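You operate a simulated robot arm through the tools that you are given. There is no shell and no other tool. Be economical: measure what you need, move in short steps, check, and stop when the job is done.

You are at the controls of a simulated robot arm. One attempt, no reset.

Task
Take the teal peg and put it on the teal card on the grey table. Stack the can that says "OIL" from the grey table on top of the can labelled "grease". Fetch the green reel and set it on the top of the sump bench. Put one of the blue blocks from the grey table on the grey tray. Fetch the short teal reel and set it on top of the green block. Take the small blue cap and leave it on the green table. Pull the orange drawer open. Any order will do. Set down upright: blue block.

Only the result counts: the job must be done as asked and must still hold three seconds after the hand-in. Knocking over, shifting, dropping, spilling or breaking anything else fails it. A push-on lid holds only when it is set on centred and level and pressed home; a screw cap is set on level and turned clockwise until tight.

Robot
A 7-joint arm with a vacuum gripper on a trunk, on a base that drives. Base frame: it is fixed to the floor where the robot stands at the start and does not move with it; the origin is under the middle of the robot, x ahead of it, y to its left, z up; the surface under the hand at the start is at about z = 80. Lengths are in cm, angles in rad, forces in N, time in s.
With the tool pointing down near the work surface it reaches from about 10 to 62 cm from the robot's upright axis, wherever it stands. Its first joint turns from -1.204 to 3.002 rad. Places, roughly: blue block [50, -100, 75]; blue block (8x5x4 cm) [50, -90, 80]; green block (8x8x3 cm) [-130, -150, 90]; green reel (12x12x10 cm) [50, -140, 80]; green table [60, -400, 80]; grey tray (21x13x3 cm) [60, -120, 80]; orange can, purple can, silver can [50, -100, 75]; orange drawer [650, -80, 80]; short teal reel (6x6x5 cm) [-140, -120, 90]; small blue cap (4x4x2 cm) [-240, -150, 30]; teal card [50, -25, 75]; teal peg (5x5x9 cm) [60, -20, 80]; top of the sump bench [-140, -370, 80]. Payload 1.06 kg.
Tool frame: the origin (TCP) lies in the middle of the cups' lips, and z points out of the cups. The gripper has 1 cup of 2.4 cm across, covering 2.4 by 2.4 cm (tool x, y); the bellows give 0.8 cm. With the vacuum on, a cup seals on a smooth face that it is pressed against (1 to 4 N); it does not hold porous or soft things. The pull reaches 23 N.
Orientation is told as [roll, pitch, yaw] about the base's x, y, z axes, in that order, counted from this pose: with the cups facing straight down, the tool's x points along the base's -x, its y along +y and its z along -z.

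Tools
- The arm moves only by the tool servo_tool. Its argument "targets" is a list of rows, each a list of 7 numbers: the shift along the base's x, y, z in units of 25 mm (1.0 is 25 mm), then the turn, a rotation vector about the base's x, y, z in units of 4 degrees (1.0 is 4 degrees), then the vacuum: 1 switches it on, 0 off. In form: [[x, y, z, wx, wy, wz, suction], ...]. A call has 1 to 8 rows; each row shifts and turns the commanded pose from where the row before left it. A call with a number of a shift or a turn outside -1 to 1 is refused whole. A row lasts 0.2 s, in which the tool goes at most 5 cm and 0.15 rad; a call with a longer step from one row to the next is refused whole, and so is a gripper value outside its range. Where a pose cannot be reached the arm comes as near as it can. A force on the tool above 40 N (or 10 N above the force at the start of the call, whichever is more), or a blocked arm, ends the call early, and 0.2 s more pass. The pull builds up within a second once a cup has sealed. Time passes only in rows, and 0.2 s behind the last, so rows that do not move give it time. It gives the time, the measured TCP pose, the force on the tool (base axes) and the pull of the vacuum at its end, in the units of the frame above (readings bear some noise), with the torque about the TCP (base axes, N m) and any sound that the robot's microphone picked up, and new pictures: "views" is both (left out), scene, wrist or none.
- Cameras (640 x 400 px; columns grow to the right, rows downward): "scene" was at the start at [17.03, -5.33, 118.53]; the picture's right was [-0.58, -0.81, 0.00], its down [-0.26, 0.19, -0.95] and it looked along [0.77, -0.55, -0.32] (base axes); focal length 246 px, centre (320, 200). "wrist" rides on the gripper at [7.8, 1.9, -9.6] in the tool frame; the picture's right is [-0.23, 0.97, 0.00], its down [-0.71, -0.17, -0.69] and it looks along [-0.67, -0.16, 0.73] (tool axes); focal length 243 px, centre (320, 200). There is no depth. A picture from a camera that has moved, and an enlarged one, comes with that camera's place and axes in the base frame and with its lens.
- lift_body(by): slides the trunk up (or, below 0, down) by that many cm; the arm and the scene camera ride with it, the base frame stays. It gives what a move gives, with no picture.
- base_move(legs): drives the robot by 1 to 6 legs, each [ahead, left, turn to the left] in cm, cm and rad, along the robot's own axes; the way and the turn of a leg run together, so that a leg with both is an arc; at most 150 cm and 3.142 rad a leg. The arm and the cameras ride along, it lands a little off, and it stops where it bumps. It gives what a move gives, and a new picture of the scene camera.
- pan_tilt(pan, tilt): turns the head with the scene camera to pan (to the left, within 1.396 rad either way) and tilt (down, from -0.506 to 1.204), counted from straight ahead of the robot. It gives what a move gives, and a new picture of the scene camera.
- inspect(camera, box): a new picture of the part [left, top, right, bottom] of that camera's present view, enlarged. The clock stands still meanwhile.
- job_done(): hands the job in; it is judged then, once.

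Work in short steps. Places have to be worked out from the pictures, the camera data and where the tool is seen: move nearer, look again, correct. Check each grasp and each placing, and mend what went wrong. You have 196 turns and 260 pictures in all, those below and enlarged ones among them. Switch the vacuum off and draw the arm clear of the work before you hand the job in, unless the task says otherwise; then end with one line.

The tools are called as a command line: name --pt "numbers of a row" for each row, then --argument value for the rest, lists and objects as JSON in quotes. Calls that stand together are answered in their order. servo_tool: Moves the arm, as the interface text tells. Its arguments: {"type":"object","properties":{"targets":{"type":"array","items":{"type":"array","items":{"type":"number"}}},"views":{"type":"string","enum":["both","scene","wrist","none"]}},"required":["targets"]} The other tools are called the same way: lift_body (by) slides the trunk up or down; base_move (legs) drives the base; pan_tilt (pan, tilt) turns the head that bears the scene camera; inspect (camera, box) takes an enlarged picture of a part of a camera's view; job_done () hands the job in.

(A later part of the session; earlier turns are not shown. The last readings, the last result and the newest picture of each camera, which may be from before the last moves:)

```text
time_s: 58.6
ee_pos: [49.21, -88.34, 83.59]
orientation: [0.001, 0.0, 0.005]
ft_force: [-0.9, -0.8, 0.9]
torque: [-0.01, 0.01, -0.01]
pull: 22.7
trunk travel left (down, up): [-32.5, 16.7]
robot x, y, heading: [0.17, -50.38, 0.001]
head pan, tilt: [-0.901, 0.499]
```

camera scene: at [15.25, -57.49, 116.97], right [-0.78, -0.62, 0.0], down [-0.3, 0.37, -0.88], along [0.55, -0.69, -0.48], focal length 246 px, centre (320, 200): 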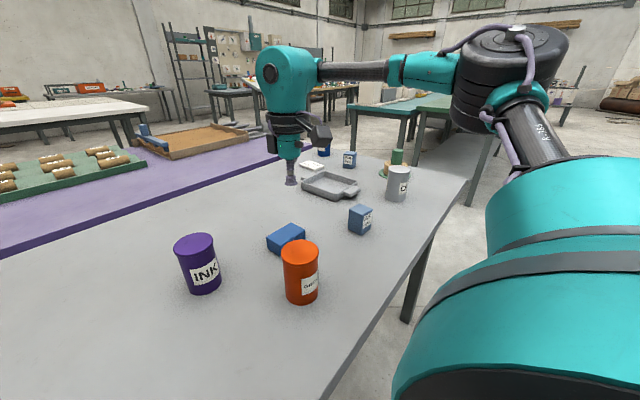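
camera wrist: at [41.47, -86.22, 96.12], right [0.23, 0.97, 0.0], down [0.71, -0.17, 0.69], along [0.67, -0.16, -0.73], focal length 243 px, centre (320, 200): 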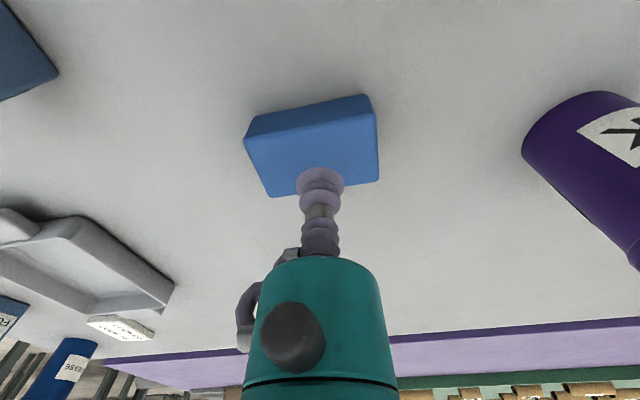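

Sealed. I'm lifting the block and driving right 38 cm to bring it near the tray.

servo_tool --pt "0 0 0.5 0 0 0 1" --pt "0 0 0.9 0 0 0 1" --pt "0 0 0.9 0 0 0 1" --pt "0 0 0.9 0 0 0 1" --pt "0 0 0.9 0 0 0 1" --pt "0 0 0.9 0 0 0 1" --views "none"

base_move --legs '[[0, -38, 0]]'

inspect --camera "wrist" --box '[0, 0, 640, 400]'

```text
time_s: 60.0
ee_pos: [49.11, -88.35, 96.2]
orientation: [0.002, -0.001, 0.004]
ft_force: [0.4, 0.2, -1.3]
torque: [0.03, 0.0, -0.04]
pull: 22.8
trunk travel left (down, up): [-32.5, 16.7]
robot x, y, heading: [-0.04, -50.53, 0.003]
head pan, tilt: [-0.901, 0.499]
```

```text
time_s: 63.9
ee_pos: [49.24, -126.17, 96.06]
orientation: [0.002, 0.0, 0.003]
ft_force: [0.2, 0.2, -1.6]
torque: [-0.01, 0.0, 0.01]
pull: 23.2
trunk travel left (down, up): [-32.5, 16.7]
robot x, y, heading: [-0.13, -88.27, -0.002]
head pan, tilt: [-0.901, 0.499]
camera scene: at [15.34, -95.31, 116.97], right [-0.78, -0.62, 0.0], down [-0.3, 0.37, -0.88], along [0.55, -0.69, -0.48], focal length 246 px, centre (320, 200)
```

scene: 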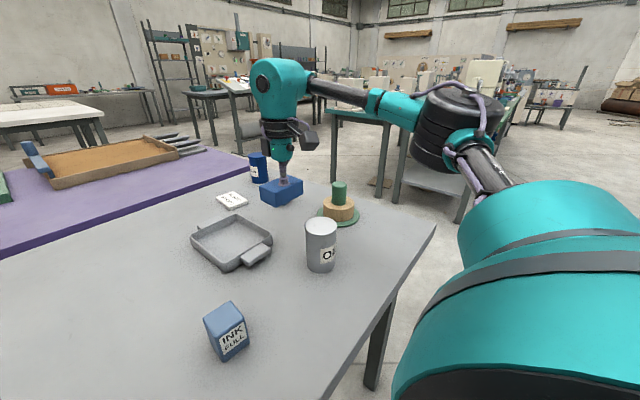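

```text
1.00 times, centred on (320, 200) of wrist (not enlarged: the box is as wide or as high as the picture)
camera zoom: at [41.39, -124.38, 105.58], right [0.23, 0.97, 0.0], down [0.71, -0.17, 0.68], along [0.67, -0.16, -0.73], focal length 243 px, centre (320, 200)
```

zoom: 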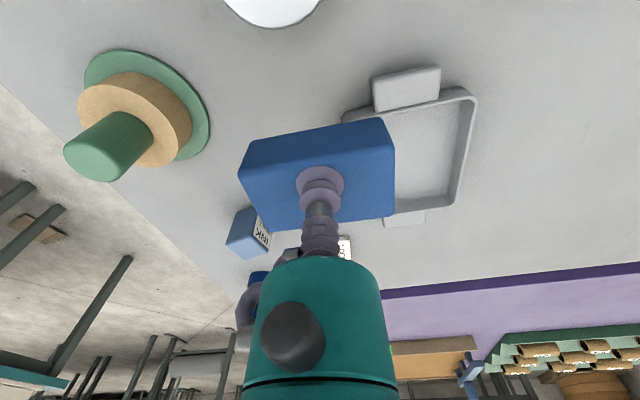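

The tray centre is at about [59.6, -118.4]. I'm moving the block over it and coming down to z≈90.

servo_tool --pt "0.84 0.62 0 0 0 0 1" --pt "0.84 0.62 0 0 0 0 1" --pt "0.84 0.62 0 0 0 0 1" --pt "0.84 0.62 0 0 0 0 1" --pt "0.84 0.62 0 0 0 0 1" --pt "0 0 -0.8 0 0 0 1" --pt "0 0 -0.8 0 0 0 1" --views "both"

```text
time_s: 65.5
ee_pos: [55.42, -121.51, 92.04]
orientation: [0.002, 0.002, 0.001]
ft_force: [-0.7, -1.0, -1.5]
torque: [0.01, -0.01, -0.03]
pull: 23.1
out of reach, approached as far as the arm can: row 3, 4, 5
trunk travel left (down, up): [-32.5, 16.7]
robot x, y, heading: [0.17, -88.42, 0.005]
head pan, tilt: [-0.901, 0.499]
camera scene: at [15.35, -95.31, 116.97], right [-0.78, -0.62, 0.0], down [-0.3, 0.37, -0.88], along [0.55, -0.69, -0.48], focal length 246 px, centre (320, 200)
camera wrist: at [47.59, -119.69, 101.51], right [0.23, 0.97, 0.0], down [0.71, -0.17, 0.68], along [0.67, -0.16, -0.73], focal length 243 px, centre (320, 200)
```

scene: 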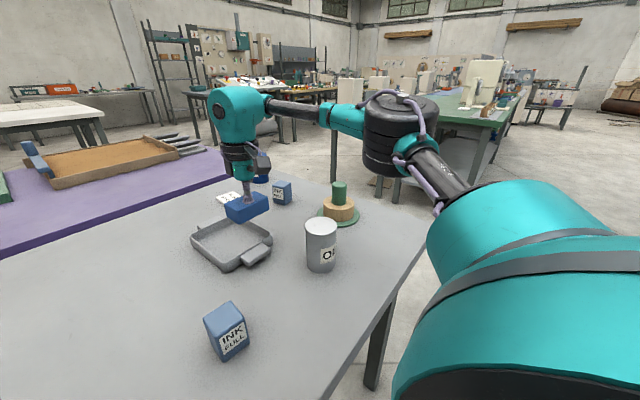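
wrist: 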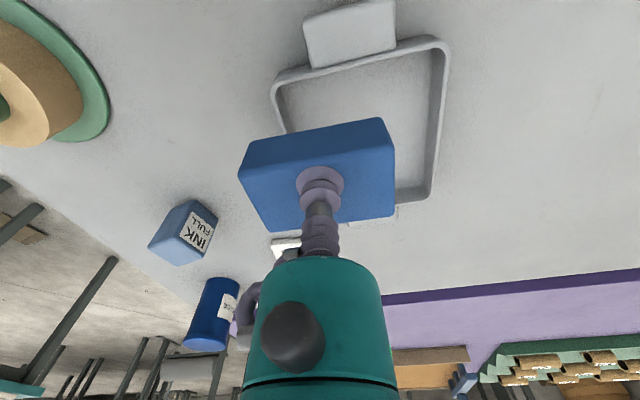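

It stopped short at [55.4, -121.5]. I'll retry at this lower height, left first and then forward.

servo_tool --pt "0 0.6 0 0 0 0 1" --pt "0.2 0.6 0 0 0 0 1" --pt "0.5 0 0 0 0 0 1" --pt "0.5 0 0 0 0 0 1" --pt "0.4 0 0 0 0 0 1" --views "wrist"

```text
time_s: 66.7
ee_pos: [58.31, -118.39, 92.08]
orientation: [0.002, -0.001, 0.003]
ft_force: [0.5, -0.8, -2.6]
torque: [-0.02, 0.0, 0.02]
pull: 22.9
out of reach, approached as far as the arm can: row 5
trunk travel left (down, up): [-32.5, 16.7]
robot x, y, heading: [0.19, -88.15, 0.001]
head pan, tilt: [-0.901, 0.499]
camera wrist: at [50.56, -116.68, 101.58], right [0.23, 0.97, 0.0], down [0.71, -0.17, 0.68], along [0.67, -0.16, -0.73], focal length 243 px, centre (320, 200)
```

wrist: 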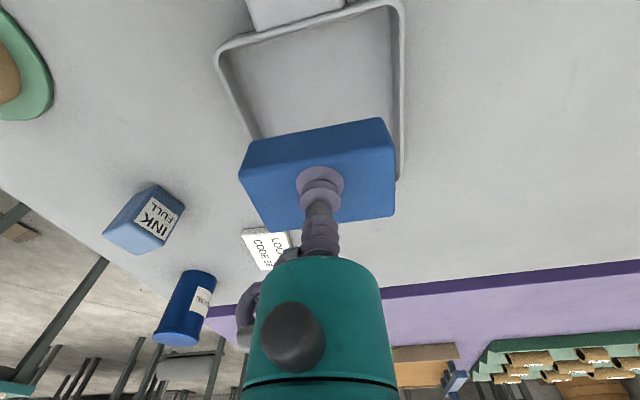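

The block at [58.3, -118.4] lies within the tray (near rim x≈53, y -124…-113). I'm descending.

servo_tool --pt "0 0 -0.8 0 0 0 1" --pt "0 0 -0.8 0 0 0 1" --pt "0 0 -0.8 0 0 0 1" --pt "0 0 -0.4 0 0 0 1" --pt "0 0 -0.1 0 0 0 1" --pt "0 0 0 0 0 0 1" --views "wrist"

```text
time_s: 68.1
ee_pos: [58.4, -118.53, 84.87]
orientation: [0.002, -0.001, 0.003]
ft_force: [0.5, 0.3, -2.0]
torque: [0.0, 0.01, -0.02]
pull: 22.9
trunk travel left (down, up): [-32.5, 16.7]
robot x, y, heading: [0.12, -88.25, 0.003]
head pan, tilt: [-0.901, 0.499]
camera wrist: at [50.55, -116.69, 94.32], right [0.23, 0.97, 0.0], down [0.71, -0.17, 0.69], along [0.67, -0.16, -0.73], focal length 243 px, centre (320, 200)
```

wrist: 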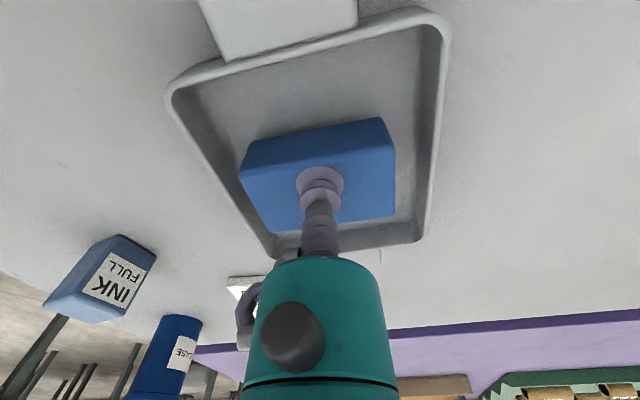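

The block is inside the tray. I'll shift it slightly to +y and continue down to contact.

servo_tool --pt "0 0.15 0 0 0 0 1" --pt "0 0 -0.12 0 0 0 1" --pt "0 0 -0.1 0 0 0 1" --pt "0 0 -0.1 0 0 0 1" --pt "0 0 0 0 0 0 1" --views "none"

```text
time_s: 69.3
ee_pos: [58.42, -118.07, 84.08]
orientation: [0.002, -0.001, 0.002]
ft_force: [0.1, -0.6, -0.6]
torque: [0.02, 0.02, -0.01]
pull: 22.8
trunk travel left (down, up): [-32.5, 16.7]
robot x, y, heading: [0.58, -88.05, 0.003]
head pan, tilt: [-0.901, 0.499]
```

Force is starting to unload. One more small press, then release and withdraw.

servo_tool --pt "0 0 -0.08 0 0 0 1" --pt "0 0 0 0 0 0 1" --views "none"

servo_tool --pt "0 0 0 0 0 0 0" --pt "0 0 0 0 0 0 0" --pt "0 0 0 0 0 0 0" --pt "0 0 0.3 0 0 0 0" --pt "0 0 1 0 0 0 0" --pt "0 0 1 0 0 0 0" --pt "0 0 1 0 0 0 0" --pt "-0.5 0 1 0 0 0 0" --views "wrist"

```text
time_s: 69.9
ee_pos: [58.39, -118.08, 84.04]
orientation: [0.003, -0.003, 0.003]
ft_force: [0.4, -1.0, 4.3]
torque: [0.02, 0.01, -0.05]
pull: 22.9
trunk travel left (down, up): [-32.5, 16.7]
robot x, y, heading: [-0.02, -87.86, 0.002]
head pan, tilt: [-0.901, 0.499]
```

```text
time_s: 71.7
ee_pos: [57.19, -117.98, 94.68]
orientation: [0.001, -0.001, 0.005]
ft_force: [-0.2, -1.4, 0.3]
torque: [0.03, -0.01, -0.01]
pull: 0.1
trunk travel left (down, up): [-32.5, 16.7]
robot x, y, heading: [0.25, -87.97, 0.003]
head pan, tilt: [-0.901, 0.499]
camera wrist: at [49.26, -116.24, 104.11], right [0.23, 0.97, 0.0], down [0.71, -0.17, 0.69], along [0.67, -0.16, -0.73], focal length 243 px, centre (320, 200)
```

wrist: 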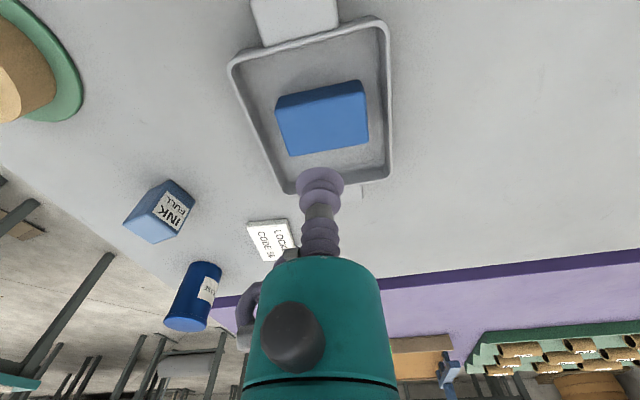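

The blue block is in the tray. Next I'm moving to above the silver can at about [39.8, -126.5] and checking its label.

servo_tool --pt "-0.87 -0.43 0.1 0 0 0 0" --pt "-0.87 -0.43 0.1 0 0 0 0" --pt "-0.87 -0.43 0.1 0 0 0 0" --pt "-0.87 -0.43 0.1 0 0 0 0" --pt "-0.87 -0.43 0.1 0 0 0 0" --pt "-0.87 -0.43 0 0 0 0 0" --pt "-0.87 -0.43 0 0 0 0 0" --pt "-0.87 -0.4 0 0 0 0 0" --views "both"

inspect --camera "scene" --box '[250, 150, 410, 280]'

```text
time_s: 73.5
ee_pos: [39.85, -126.58, 95.96]
orientation: [0.003, -0.001, 0.003]
ft_force: [0.2, 0.3, 0.1]
torque: [-0.03, 0.02, -0.06]
pull: 0.1
trunk travel left (down, up): [-32.5, 16.7]
robot x, y, heading: [0.12, -88.37, -0.001]
head pan, tilt: [-0.901, 0.499]
camera scene: at [15.32, -95.31, 116.98], right [-0.78, -0.62, 0.0], down [-0.3, 0.37, -0.88], along [0.55, -0.69, -0.48], focal length 246 px, centre (320, 200)
camera wrist: at [31.86, -124.88, 105.41], right [0.23, 0.97, 0.0], down [0.71, -0.17, 0.69], along [0.67, -0.16, -0.73], focal length 243 px, centre (320, 200)
```

scene: 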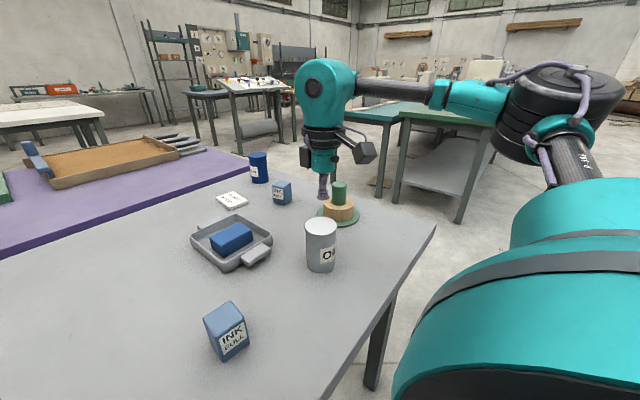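
wrist: 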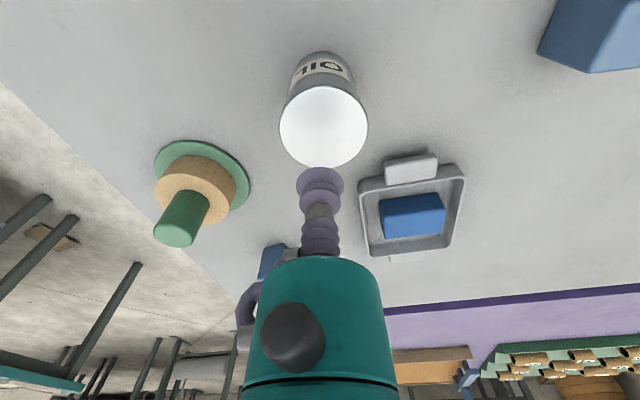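

```text
3.08 times, centred on (330, 215) of scene
camera zoom: at [15.32, -95.31, 116.98], right [-0.78, -0.62, 0.0], down [-0.3, 0.37, -0.88], along [0.55, -0.69, -0.48], focal length 758 px, centre (289, 154)
```

zoom: 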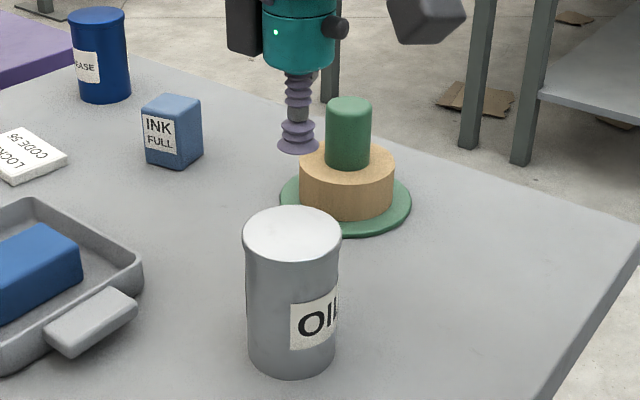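

Silver reads OIL. But the blue can's label ends in "…EASE", so I must read both the blue and orange labels closely.

inspect --camera "scene" --box '[244, 148, 276, 188]'

servo_tool --pt "-0.16 0.14 -0.7 0 0 0 0" --pt "0 0 -0.7 0 0 0 0" --views "wrist"

```text
10.00 times, centred on (260, 168) of scene
camera zoom: at [15.32, -95.31, 116.98], right [-0.78, -0.62, 0.0], down [-0.3, 0.37, -0.88], along [0.55, -0.69, -0.48], focal length 2463 px, centre (920, 520)
```

zoom: 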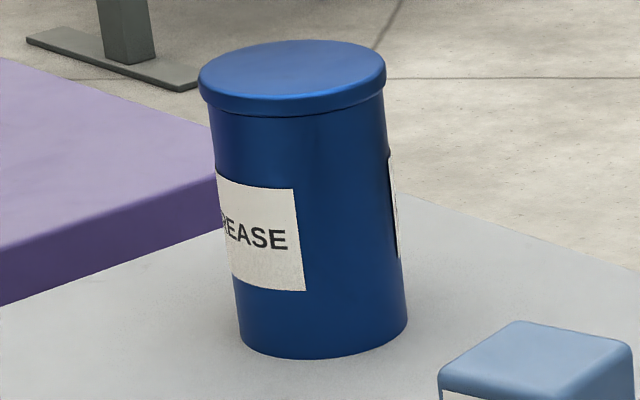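

```text
time_s: 74.1
ee_pos: [39.3, -126.34, 92.5]
orientation: [-0.001, 0.0, 0.005]
ft_force: [0.3, 0.1, -0.7]
torque: [-0.03, -0.01, -0.01]
pull: 0.0
trunk travel left (down, up): [-32.5, 16.7]
robot x, y, heading: [0.27, -88.34, 0.003]
head pan, tilt: [-0.901, 0.499]
camera wrist: at [31.46, -124.51, 101.89], right [0.23, 0.97, 0.0], down [0.71, -0.17, 0.69], along [0.67, -0.16, -0.73], focal length 243 px, centre (320, 200)
```

wrist: 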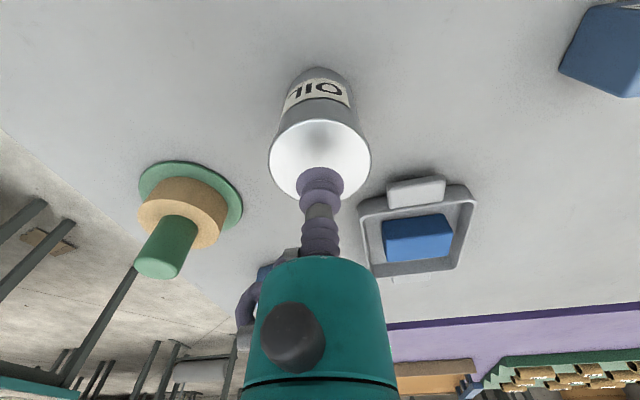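

Blue reads "…REASE". I'm turning the head to read the orange can's label.

pan_tilt --pan 0.3 --tilt 0.7

```text
time_s: 75.5
ee_pos: [39.2, -126.37, 92.54]
orientation: [0.002, 0.001, 0.005]
ft_force: [-0.8, 0.6, -0.4]
torque: [0.02, 0.02, 0.04]
pull: 0.0
trunk travel left (down, up): [-32.5, 16.7]
robot x, y, heading: [0.19, -88.25, -0.003]
head pan, tilt: [0.3, 0.7]
camera scene: at [17.78, -85.66, 115.21], right [0.3, -0.95, 0.0], down [-0.61, -0.19, -0.77], along [0.73, 0.23, -0.64], focal length 246 px, centre (320, 200)
```

scene: 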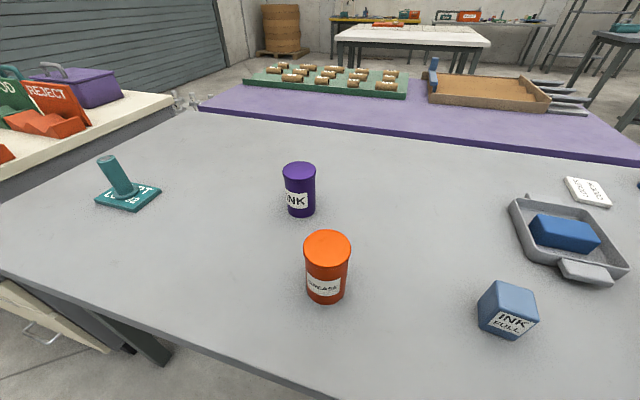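

inspect --camera "scene" --box '[297, 225, 361, 310]'

inspect --camera "scene" --box '[275, 155, 325, 220]'

inspect --camera "scene" --box '[470, 170, 640, 345]'

```text
4.71 times, centred on (329, 268) of scene
camera zoom: at [17.78, -85.66, 115.21], right [0.3, -0.95, 0.0], down [-0.61, -0.19, -0.77], along [0.73, 0.23, -0.64], focal length 1159 px, centre (278, -118)
```

zoom: 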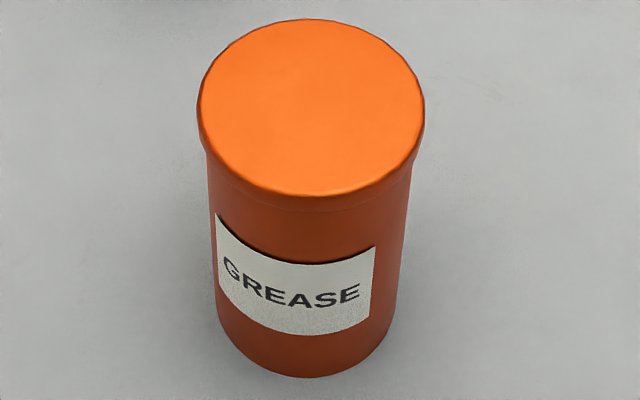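

```text
6.15 times, centred on (300, 188) of scene
camera zoom: at [17.78, -85.66, 115.21], right [0.3, -0.95, 0.0], down [-0.61, -0.19, -0.77], along [0.73, 0.23, -0.64], focal length 1516 px, centre (443, 277)
```

zoom: 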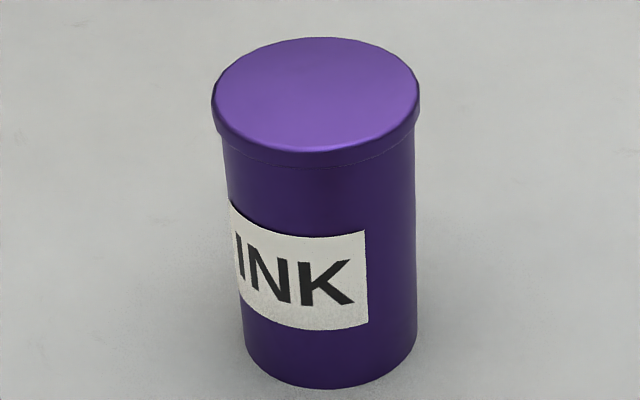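

```text
2.29 times, centred on (555, 258) of scene
camera zoom: at [17.78, -85.66, 115.21], right [0.3, -0.95, 0.0], down [-0.61, -0.19, -0.77], along [0.73, 0.23, -0.64], focal length 563 px, centre (-217, 69)
```

zoom: 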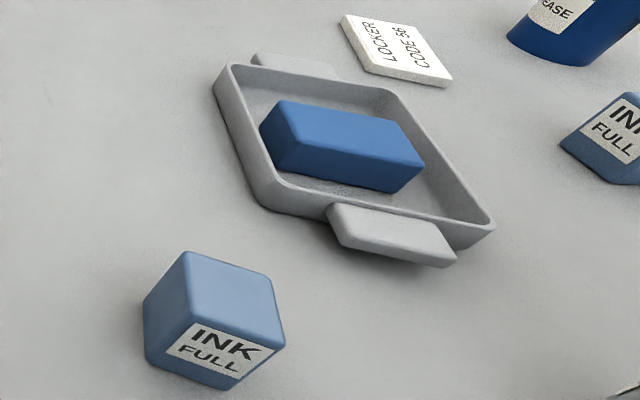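

Orange clearly reads GREASE. The cup is centred on the silver can, so I'm descending with the vacuum on.

servo_tool --pt "0 0 -0.5 0 0 0 1" --pt "0 0 -0.3 0 0 0 1" --pt "0 0 -0.15 0 0 0 1" --pt "0 0 -0.1 0 0 0 1" --pt "0 0 -0.1 0 0 0 1" --pt "0 0 0 0 0 0 1" --pt "0 0 0 0 0 0 1" --views "none"

```text
time_s: 77.1
ee_pos: [39.23, -126.37, 89.58]
orientation: [0.0, -0.002, 0.003]
ft_force: [0.2, -4.6, 15.3]
torque: [-0.01, -0.03, -0.02]
pull: 23.4
trunk travel left (down, up): [-32.5, 16.7]
robot x, y, heading: [0.12, -88.49, 0.001]
head pan, tilt: [0.3, 0.7]
```

Sealed. I'm lifting the oil can to z≈105.

servo_tool --pt "0 0 0.4 0 0 0 1" --pt "0 0 0.9 0 0 0 1" --pt "0 0 0.9 0 0 0 1" --pt "0 0 0.9 0 0 0 1" --pt "0 0 0.9 0 0 0 1" --pt "0 0 0.9 0 0 0 1" --pt "0 0 0.9 0 0 0 1" --pt "0 0 0.6 0 0 0 1" --views "none"

base_move --legs '[[0, 46, 0]]'

pan_tilt --pan -0.9 --tilt 0.4

inspect --camera "wrist" --box '[0, 0, 640, 400]'

```text
time_s: 78.9
ee_pos: [39.34, -126.36, 105.46]
orientation: [0.002, 0.0, 0.003]
ft_force: [-0.6, -0.7, -2.4]
torque: [-0.03, 0.01, 0.03]
pull: 22.8
trunk travel left (down, up): [-32.5, 16.7]
robot x, y, heading: [0.42, -88.18, 0.002]
head pan, tilt: [0.3, 0.7]
```

```text
time_s: 83.5
ee_pos: [39.22, -80.35, 105.37]
orientation: [0.001, 0.0, 0.002]
ft_force: [0.3, 0.0, -2.1]
torque: [-0.01, 0.0, 0.01]
pull: 22.3
trunk travel left (down, up): [-32.5, 16.7]
robot x, y, heading: [0.07, -42.19, -0.003]
head pan, tilt: [0.3, 0.7]
camera scene: at [17.72, -39.76, 115.2], right [0.3, -0.95, 0.0], down [-0.62, -0.19, -0.76], along [0.73, 0.23, -0.64], focal length 246 px, centre (320, 200)
```

scene: 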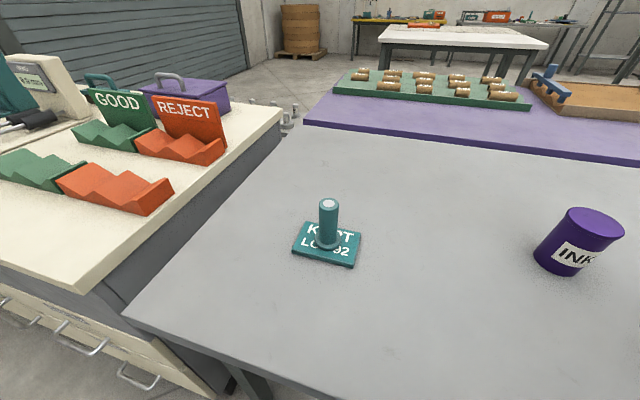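

```text
time_s: 84.9
ee_pos: [39.2, -80.5, 105.42]
orientation: [0.003, -0.002, 0.001]
ft_force: [-0.5, -0.3, -2.9]
torque: [0.01, 0.06, -0.01]
pull: 22.8
trunk travel left (down, up): [-32.5, 16.7]
robot x, y, heading: [0.24, -42.46, 0.004]
head pan, tilt: [-0.901, 0.4]
camera scene: at [15.38, -49.54, 117.89], right [-0.78, -0.62, 0.0], down [-0.24, 0.3, -0.92], along [0.57, -0.72, -0.39], focal length 246 px, centre (320, 200)
```

scene: 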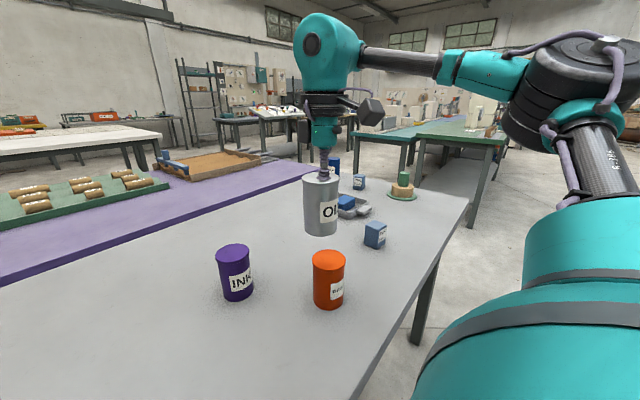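

```text
1.00 times, centred on (320, 200) of wrist (not enlarged: the box is as wide or as high as the picture)
camera zoom: at [31.39, -78.61, 114.9], right [0.23, 0.97, 0.0], down [0.71, -0.17, 0.68], along [0.67, -0.16, -0.73], focal length 243 px, centre (320, 200)
```

zoom: 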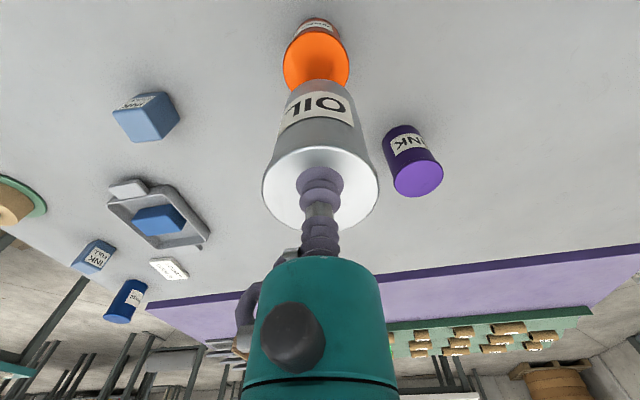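

The oil can hangs just beyond the grease can. I'll check the blue can's label in the wrist view.

inspect --camera "wrist" --box '[95, 270, 160, 330]'

inspect --camera "scene" --box '[300, 130, 360, 320]'

```text
6.67 times, centred on (128, 300) of wrist
camera zoom: at [31.39, -78.61, 114.9], right [0.23, 0.97, 0.0], down [0.71, -0.17, 0.68], along [0.67, -0.16, -0.73], focal length 1618 px, centre (1603, -467)
```

zoom: 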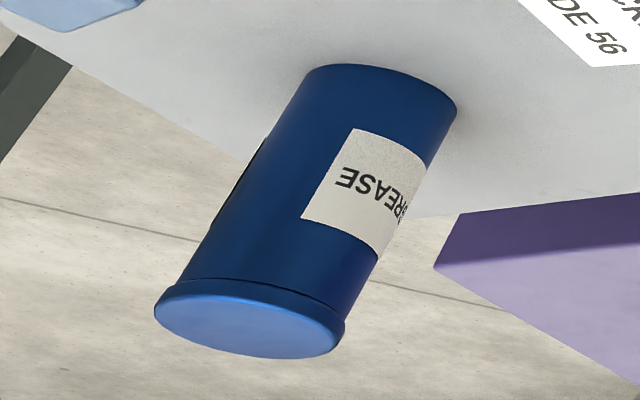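

```text
2.11 times, centred on (330, 225) of scene
camera zoom: at [15.38, -49.54, 117.89], right [-0.78, -0.62, 0.0], down [-0.24, 0.3, -0.92], along [0.57, -0.72, -0.39], focal length 519 px, centre (299, 147)
```

zoom: 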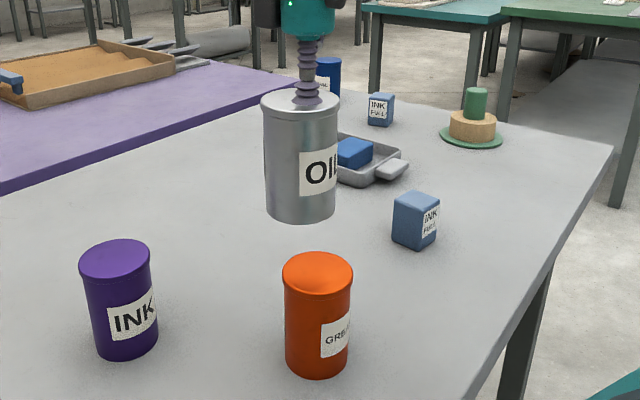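

Orange is the listed can labelled GREASE, at about [37.1, -80.1]. I'm moving the oil can over it and checking.

servo_tool --pt "-0.42 0.08 0 0 0 0 1" --pt "-0.42 0.08 0 0 0 0 1" --pt "0 0 -0.5 0 0 0 1" --views "wrist"

inspect --camera "scene" --box '[270, 130, 400, 320]'

```text
time_s: 85.7
ee_pos: [37.22, -80.05, 104.16]
orientation: [0.002, 0.0, 0.001]
ft_force: [-0.2, 0.7, -3.1]
torque: [0.01, 0.03, 0.0]
pull: 23.0
trunk travel left (down, up): [-32.5, 16.7]
robot x, y, heading: [0.24, -42.13, 0.001]
head pan, tilt: [-0.901, 0.4]
camera wrist: at [29.32, -78.24, 113.62], right [0.23, 0.97, 0.0], down [0.71, -0.17, 0.68], along [0.67, -0.16, -0.73], focal length 243 px, centre (320, 200)
```

wrist: 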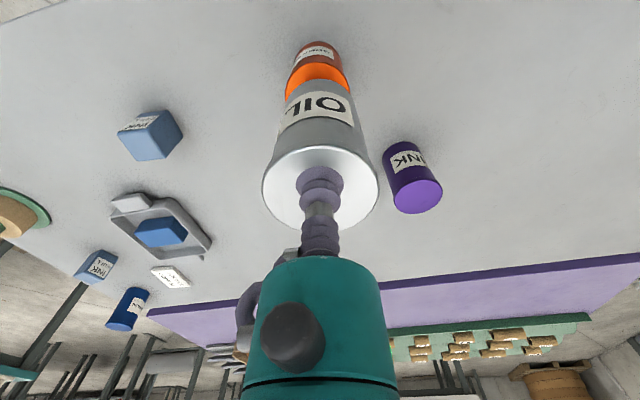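

```text
2.11 times, centred on (335, 225) of scene
camera zoom: at [15.38, -49.55, 117.89], right [-0.78, -0.62, 0.0], down [-0.24, 0.3, -0.92], along [0.57, -0.72, -0.39], focal length 519 px, centre (288, 147)
```

zoom: 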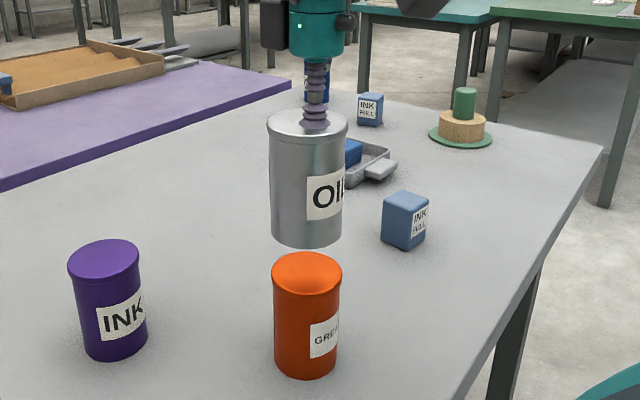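

The cans are aligned within about 0.3 cm. I'm descending: contact is expected at TCP z≈100.

servo_tool --pt "0 0 -0.5 0 0 0 1" --pt "0 0 -0.5 0 0 0 1" --pt "0 0 -0.2 0 0 0 1" --pt "0 0 -0.1 0 0 0 1" --pt "0 0 -0.1 0 0 0 1" --pt "0 0 0 0 0 0 1" --views "none"

inspect --camera "scene" --box '[270, 130, 400, 320]'

```text
time_s: 87.1
ee_pos: [37.17, -79.89, 100.64]
orientation: [0.003, -0.001, 0.001]
ft_force: [0.0, 0.5, -2.9]
torque: [-0.03, 0.03, 0.02]
pull: 23.5
trunk travel left (down, up): [-32.5, 16.7]
robot x, y, heading: [0.62, -42.26, -0.001]
head pan, tilt: [-0.901, 0.4]
```

```text
2.11 times, centred on (335, 225) of scene
camera zoom: at [15.37, -49.54, 117.89], right [-0.78, -0.62, 0.0], down [-0.24, 0.3, -0.92], along [0.57, -0.72, -0.39], focal length 519 px, centre (288, 147)
```

zoom: 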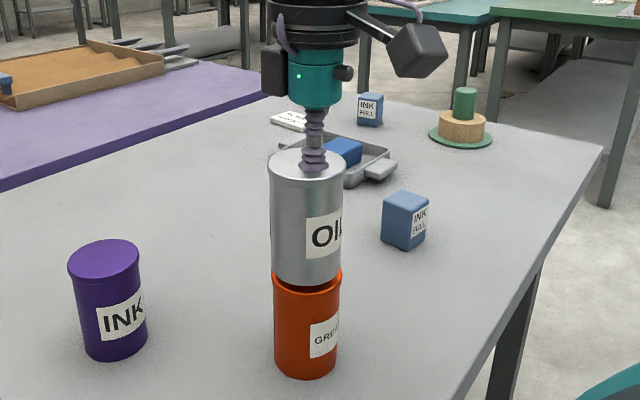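

It's almost touching and well aligned. I'm lowering to contact.

servo_tool --pt "0 0 -0.1 0 0 0 1" --pt "0 0 -0.1 0 0 0 1" --pt "0 0 -0.1 0 0 0 1" --pt "0 0 0 0 0 0 1" --views "none"

```text
time_s: 88.1
ee_pos: [37.14, -80.06, 99.96]
orientation: [0.002, 0.0, 0.002]
ft_force: [0.0, 0.0, -2.6]
torque: [0.0, 0.01, 0.02]
pull: 23.2
trunk travel left (down, up): [-32.5, 16.7]
robot x, y, heading: [0.14, -42.33, 0.002]
head pan, tilt: [-0.901, 0.4]
```

servo_tool --pt "0 0 -0.08 0 0 0 1" --pt "0 0 -0.08 0 0 0 1" --pt "0 0 0 0 0 0 1" --views "none"

inspect --camera "scene" --box '[295, 190, 365, 320]'

```text
time_s: 88.9
ee_pos: [37.12, -79.98, 99.5]
orientation: [0.001, -0.002, 0.002]
ft_force: [-0.6, -1.3, 9.0]
torque: [0.0, 0.01, 0.0]
pull: 23.0
trunk travel left (down, up): [-32.5, 16.7]
robot x, y, heading: [0.25, -42.31, 0.003]
head pan, tilt: [-0.901, 0.4]
```

```text
3.08 times, centred on (330, 255) of scene
camera zoom: at [15.31, -49.5, 117.91], right [-0.78, -0.62, 0.0], down [-0.24, 0.3, -0.92], along [0.57, -0.72, -0.39], focal length 758 px, centre (289, 31)
```

zoom: 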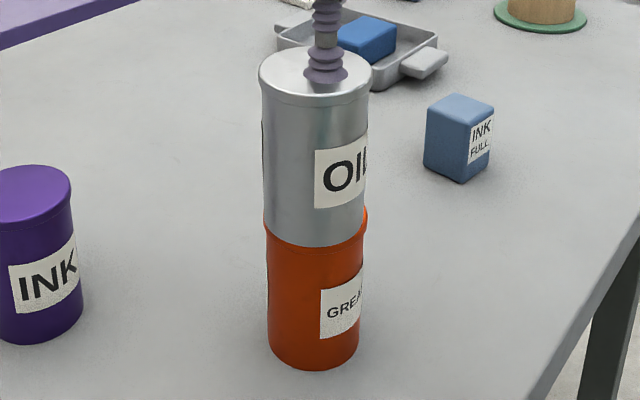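

Contact, stacked squarely. I'm releasing and withdrawing upward.

servo_tool --pt "0 0 0.04 0 0 0 1" --pt "0 0 0 0 0 0 0" --pt "0 0 0 0 0 0 0" --pt "0 0 0 0 0 0 0" --pt "0 0 0 0 0 0 0" --pt "0 0 0.3 0 0 0 0" --pt "0 0 0.8 0 0 0 0" --pt "0 0 1 0 0 0 0" --views "scene"

```text
time_s: 90.7
ee_pos: [37.14, -80.19, 105.0]
orientation: [0.002, -0.002, 0.002]
ft_force: [1.0, 0.1, 0.2]
torque: [0.0, -0.03, -0.01]
pull: 0.0
trunk travel left (down, up): [-32.5, 16.7]
robot x, y, heading: [0.28, -42.14, 0.003]
head pan, tilt: [-0.901, 0.4]
camera scene: at [15.36, -49.52, 117.89], right [-0.78, -0.62, 0.0], down [-0.24, 0.3, -0.92], along [0.57, -0.72, -0.39], focal length 246 px, centre (320, 200)
```

scene: 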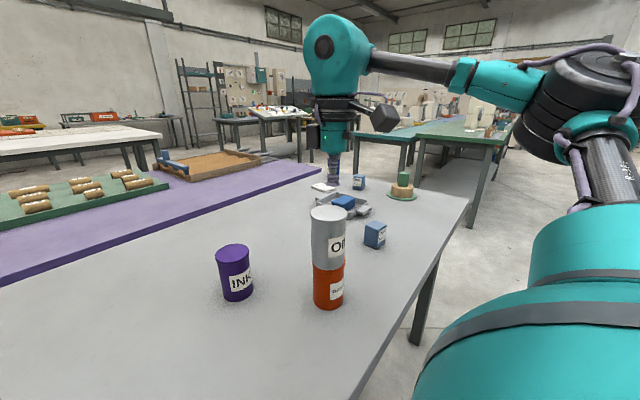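

The stack stands. I'm driving right 65 cm to the green reel, at about [47.7, -144.3].

base_move --legs '[[0, -65, 0]]'

servo_tool --pt "0.9 0 -0.6 0 0 0 0" --pt "0.9 0 -0.6 0 0 0 0" --pt "0.9 0 -0.6 0 0 0 0" --pt "0.9 0 -0.6 0 0 0 0" --views "wrist"

```text
time_s: 96.8
ee_pos: [37.08, -145.22, 104.92]
orientation: [0.002, 0.0, 0.0]
ft_force: [0.1, -1.2, -0.2]
torque: [0.01, 0.01, -0.01]
pull: 0.1
trunk travel left (down, up): [-32.5, 16.7]
robot x, y, heading: [-0.13, -107.48, -0.004]
head pan, tilt: [-0.901, 0.4]
camera scene: at [15.36, -114.67, 117.89], right [-0.78, -0.62, 0.0], down [-0.24, 0.31, -0.92], along [0.57, -0.72, -0.39], focal length 246 px, centre (320, 200)
```

scene: 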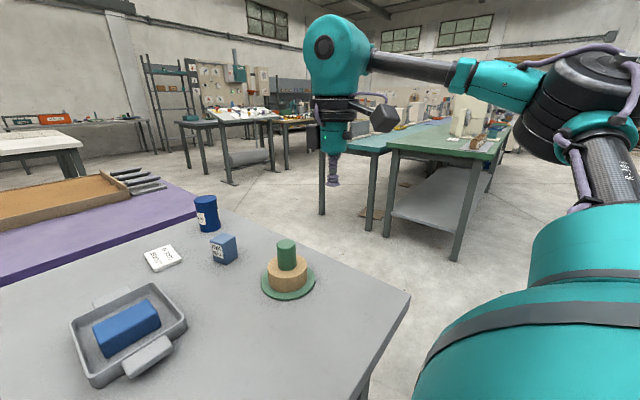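

```text
time_s: 97.8
ee_pos: [46.1, -145.24, 98.85]
orientation: [0.003, 0.0, 0.0]
ft_force: [0.5, 0.4, -0.1]
torque: [0.01, 0.0, 0.0]
pull: 0.1
trunk travel left (down, up): [-32.5, 16.7]
robot x, y, heading: [0.25, -107.38, 0.0]
head pan, tilt: [-0.901, 0.4]
camera wrist: at [38.3, -143.43, 108.32], right [0.24, 0.97, 0.0], down [0.71, -0.17, 0.69], along [0.67, -0.16, -0.73], focal length 243 px, centre (320, 200)
```

wrist: 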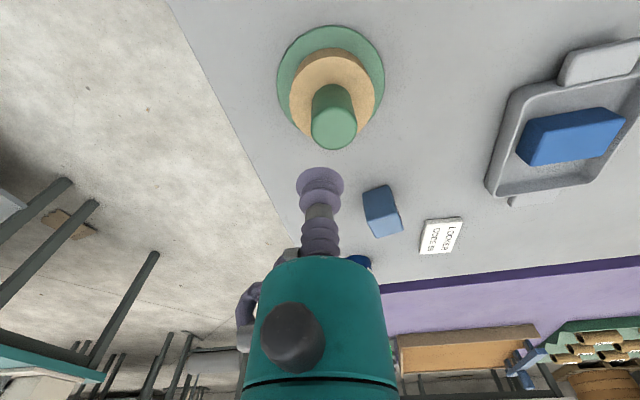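

The stem top is at about [47.4, -144.45]. I'm moving over it and down to z≈92.5.

servo_tool --pt "0.5 0.31 -0.6 0 0 0 0" --pt "0 0 -1 0 0 0 0" --pt "0 0 -0.9 0 0 0 0" --views "wrist"

```text
time_s: 98.6
ee_pos: [47.33, -144.45, 92.57]
orientation: [0.003, -0.001, 0.0]
ft_force: [-0.4, -0.9, -0.2]
torque: [0.01, 0.02, 0.0]
pull: 0.1
trunk travel left (down, up): [-32.5, 16.7]
robot x, y, heading: [0.17, -107.61, 0.001]
head pan, tilt: [-0.901, 0.4]
camera wrist: at [39.42, -142.61, 102.13], right [0.24, 0.97, 0.0], down [0.71, -0.17, 0.69], along [0.67, -0.16, -0.73], focal length 243 px, centre (320, 200)
```

wrist: 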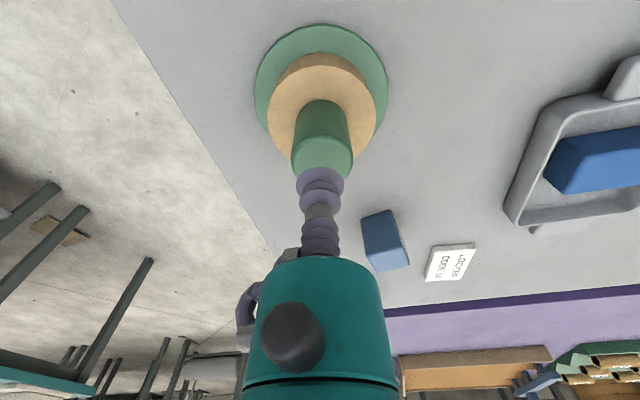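

Centred. I'm descending with the vacuum on.

servo_tool --pt "0 0 -0.5 0 0 0 1" --pt "0 0 -0.3 0 0 0 1" --pt "0 0 -0.15 0 0 0 1" --pt "0 0 -0.1 0 0 0 1" --pt "0 0 -0.08 0 0 0 1" --pt "0 0 0 0 0 0 1" --pt "0 0 0 0 0 0 1" --views "none"

```text
time_s: 100.2
ee_pos: [47.33, -144.61, 89.79]
orientation: [0.001, -0.001, 0.001]
ft_force: [-1.6, -0.9, 4.0]
torque: [0.02, -0.02, -0.05]
pull: 23.5
trunk travel left (down, up): [-32.5, 16.7]
robot x, y, heading: [0.0, -107.27, -0.002]
head pan, tilt: [-0.901, 0.4]
```

Sealed. I'm lifting the reel and looking right and back for the route.

servo_tool --pt "0 0 0.4 0 0 0 1" --pt "0 0 0.8 0 0 0 1" --pt "0 0 0.9 0 0 0 1" --pt "-0.5 0 0.9 0 0 0 1" --pt "-0.8 0 0.9 0 0 0 1" --pt "-0.8 0 0.9 0 0 0 1" --pt "-0.8 0 0.9 0 0 0 1" --views "none"

pan_tilt --pan -1.39 --tilt 0.25

```text
time_s: 101.8
ee_pos: [39.96, -144.38, 104.14]
orientation: [0.002, 0.0, -0.002]
ft_force: [0.1, 0.0, -2.5]
torque: [-0.03, 0.03, -0.01]
pull: 23.0
trunk travel left (down, up): [-32.5, 16.7]
robot x, y, heading: [0.29, -107.34, -0.003]
head pan, tilt: [-0.901, 0.4]
```

```text
time_s: 102.8
ee_pos: [40.08, -144.4, 104.01]
orientation: [0.0, 0.001, 0.001]
ft_force: [0.1, 0.0, -1.4]
torque: [-0.02, 0.0, 0.02]
pull: 23.4
trunk travel left (down, up): [-32.5, 16.7]
robot x, y, heading: [0.18, -107.55, -0.003]
head pan, tilt: [-1.389, 0.25]
camera scene: at [11.31, -116.6, 119.29], right [-0.98, -0.18, 0.0], down [-0.04, 0.24, -0.97], along [0.17, -0.95, -0.25], focal length 246 px, centre (320, 200)
```

scene: 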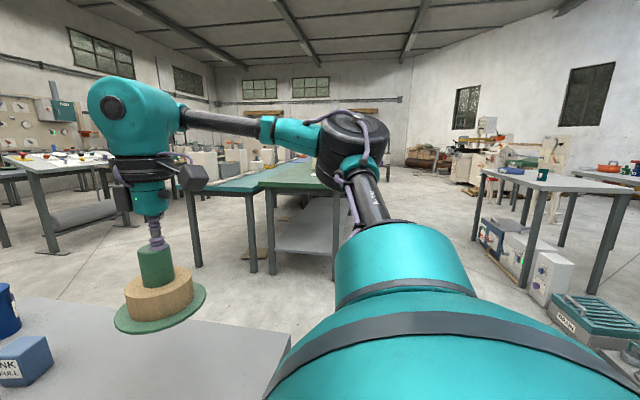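

The sump bench seems to be the grey one at the right, with the green table ahead at about [33…97, < -307]. I'm backing off a little, moving right past the table end and turning right to look.

base_move --legs '[[-15, 0, 0], [0, -75, 0], [0, 0, -1.2]]'

pan_tilt --pan -0.5 --tilt 0.3

```text
time_s: 113.8
ee_pos: [-35.2, -233.6, 104.07]
orientation: [0.003, 0.0, -1.198]
ft_force: [-0.6, 0.5, -2.2]
torque: [0.01, 0.01, -0.03]
pull: 22.5
trunk travel left (down, up): [-32.5, 16.7]
robot x, y, heading: [-15.3, -182.86, -1.205]
head pan, tilt: [-1.389, 0.25]
camera scene: at [-19.78, -196.78, 119.29], right [-0.52, 0.85, 0.0], down [0.21, 0.13, -0.97], along [-0.83, -0.51, -0.25], focal length 246 px, centre (320, 200)
```

scene: 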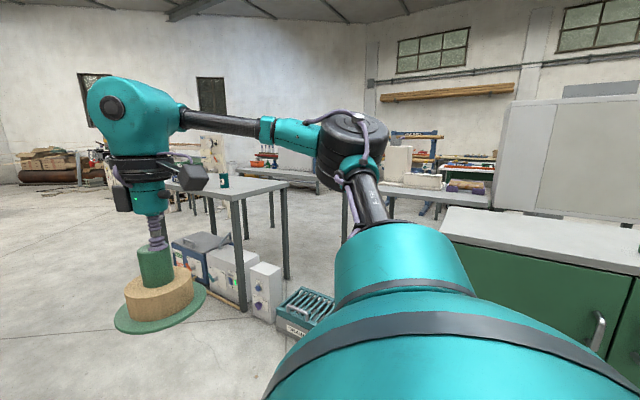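

```text
time_s: 115.0
ee_pos: [-35.07, -233.57, 104.2]
orientation: [0.001, -0.001, -1.199]
ft_force: [0.3, -0.4, -2.7]
torque: [0.02, -0.02, 0.01]
pull: 22.6
trunk travel left (down, up): [-32.5, 16.7]
robot x, y, heading: [-15.0, -182.75, -1.2]
head pan, tilt: [-0.499, 0.3]
camera scene: at [-13.04, -201.15, 118.82], right [-0.99, 0.13, 0.0], down [0.04, 0.29, -0.96], along [-0.12, -0.95, -0.3], focal length 246 px, centre (320, 200)
```

scene: 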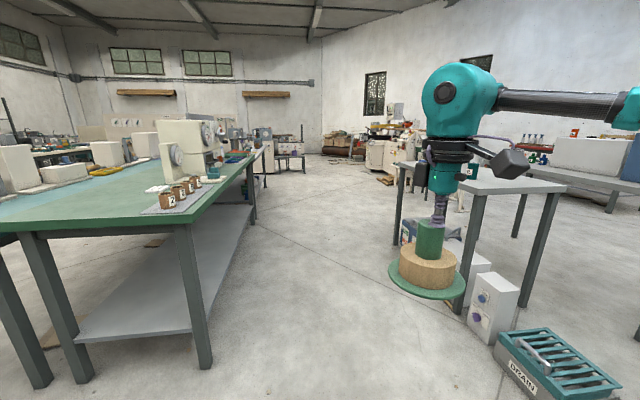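

The bench spans about x -194…-122, y -433…-328, with clutter on its near (+y) side. I'll approach from the +x side, facing -x, with a waypoint at about [-15, -385].

base_move --legs '[[0, 0, -0.37], [110, 0, 0], [92, 0, 0], [0, 0, -1.571]]'

pan_tilt --pan -0.4 --tilt 0.5

```text
time_s: 129.9
ee_pos: [-55.2, -347.27, 104.13]
orientation: [0.001, 0.002, 3.138]
ft_force: [-0.8, -0.6, -0.6]
torque: [0.0, 0.0, 0.01]
pull: 0.1
trunk travel left (down, up): [-32.5, 16.7]
robot x, y, heading: [-14.9, -384.41, 3.138]
head pan, tilt: [-0.499, 0.3]
camera scene: at [-33.34, -379.65, 118.82], right [0.48, 0.88, 0.0], down [0.26, -0.14, -0.96], along [-0.84, 0.46, -0.3], focal length 246 px, centre (320, 200)
```

scene: 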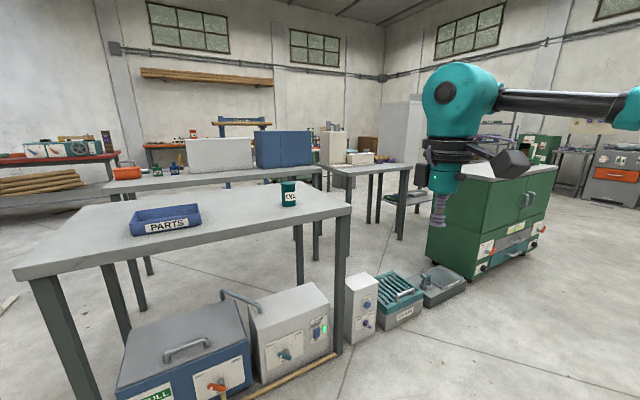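

```text
time_s: 130.7
ee_pos: [-55.13, -347.21, 104.16]
orientation: [0.001, 0.0, 3.139]
ft_force: [-0.7, 0.1, -0.1]
torque: [0.02, -0.05, 0.02]
pull: 0.0
trunk travel left (down, up): [-32.5, 16.7]
robot x, y, heading: [-15.57, -384.11, 3.136]
head pan, tilt: [-0.4, 0.499]
camera scene: at [-33.53, -380.58, 116.98], right [0.39, 0.92, 0.0], down [0.44, -0.19, -0.88], along [-0.81, 0.34, -0.48], focal length 246 px, centre (320, 200)
```

scene: 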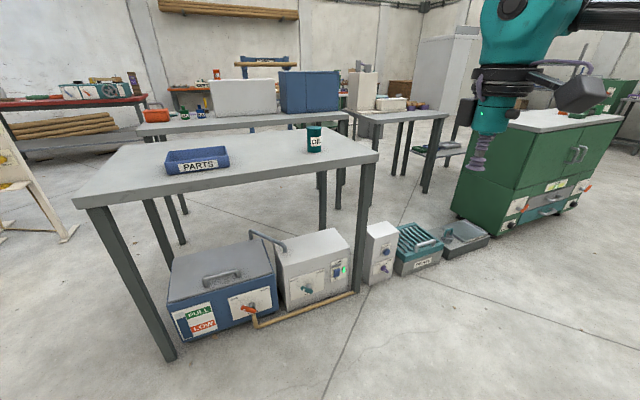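

The pull is gone: the reel was lost on the way. I'm searching for it along the path.

pan_tilt --pan 0.6 --tilt 0.7

pan_tilt --pan -1.39 --tilt 0.6

```text
time_s: 131.9
ee_pos: [-55.09, -347.24, 104.17]
orientation: [0.002, 0.0, 3.137]
ft_force: [-0.4, 0.3, 0.2]
torque: [0.0, 0.02, 0.0]
pull: 0.1
trunk travel left (down, up): [-32.5, 16.7]
robot x, y, heading: [-15.46, -384.3, 3.141]
head pan, tilt: [0.6, 0.7]
camera scene: at [-32.19, -388.92, 115.21], right [-0.56, 0.83, 0.0], down [0.53, 0.36, -0.77], along [-0.63, -0.43, -0.64], focal length 246 px, centre (320, 200)
```

scene: 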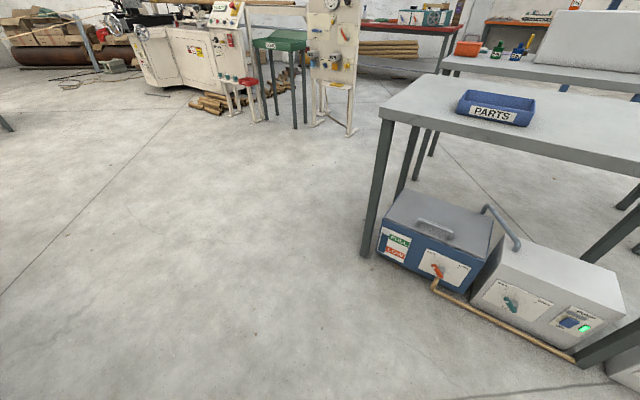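

```text
time_s: 133.9
ee_pos: [-55.13, -347.33, 104.13]
orientation: [0.002, 0.0, 3.138]
ft_force: [0.2, -0.3, 0.8]
torque: [0.03, 0.02, -0.01]
pull: 0.0
trunk travel left (down, up): [-32.5, 16.7]
robot x, y, heading: [-15.35, -384.27, 3.139]
head pan, tilt: [-1.389, 0.6]
camera scene: at [-26.73, -375.45, 116.07], right [0.98, 0.18, 0.0], down [0.1, -0.56, -0.83], along [-0.15, 0.81, -0.56], focal length 246 px, centre (320, 200)
```

scene: 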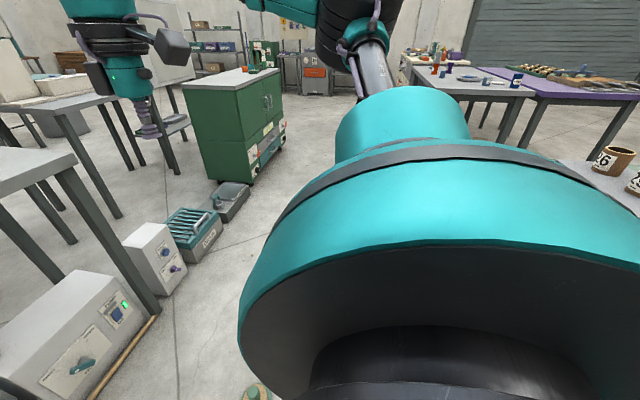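

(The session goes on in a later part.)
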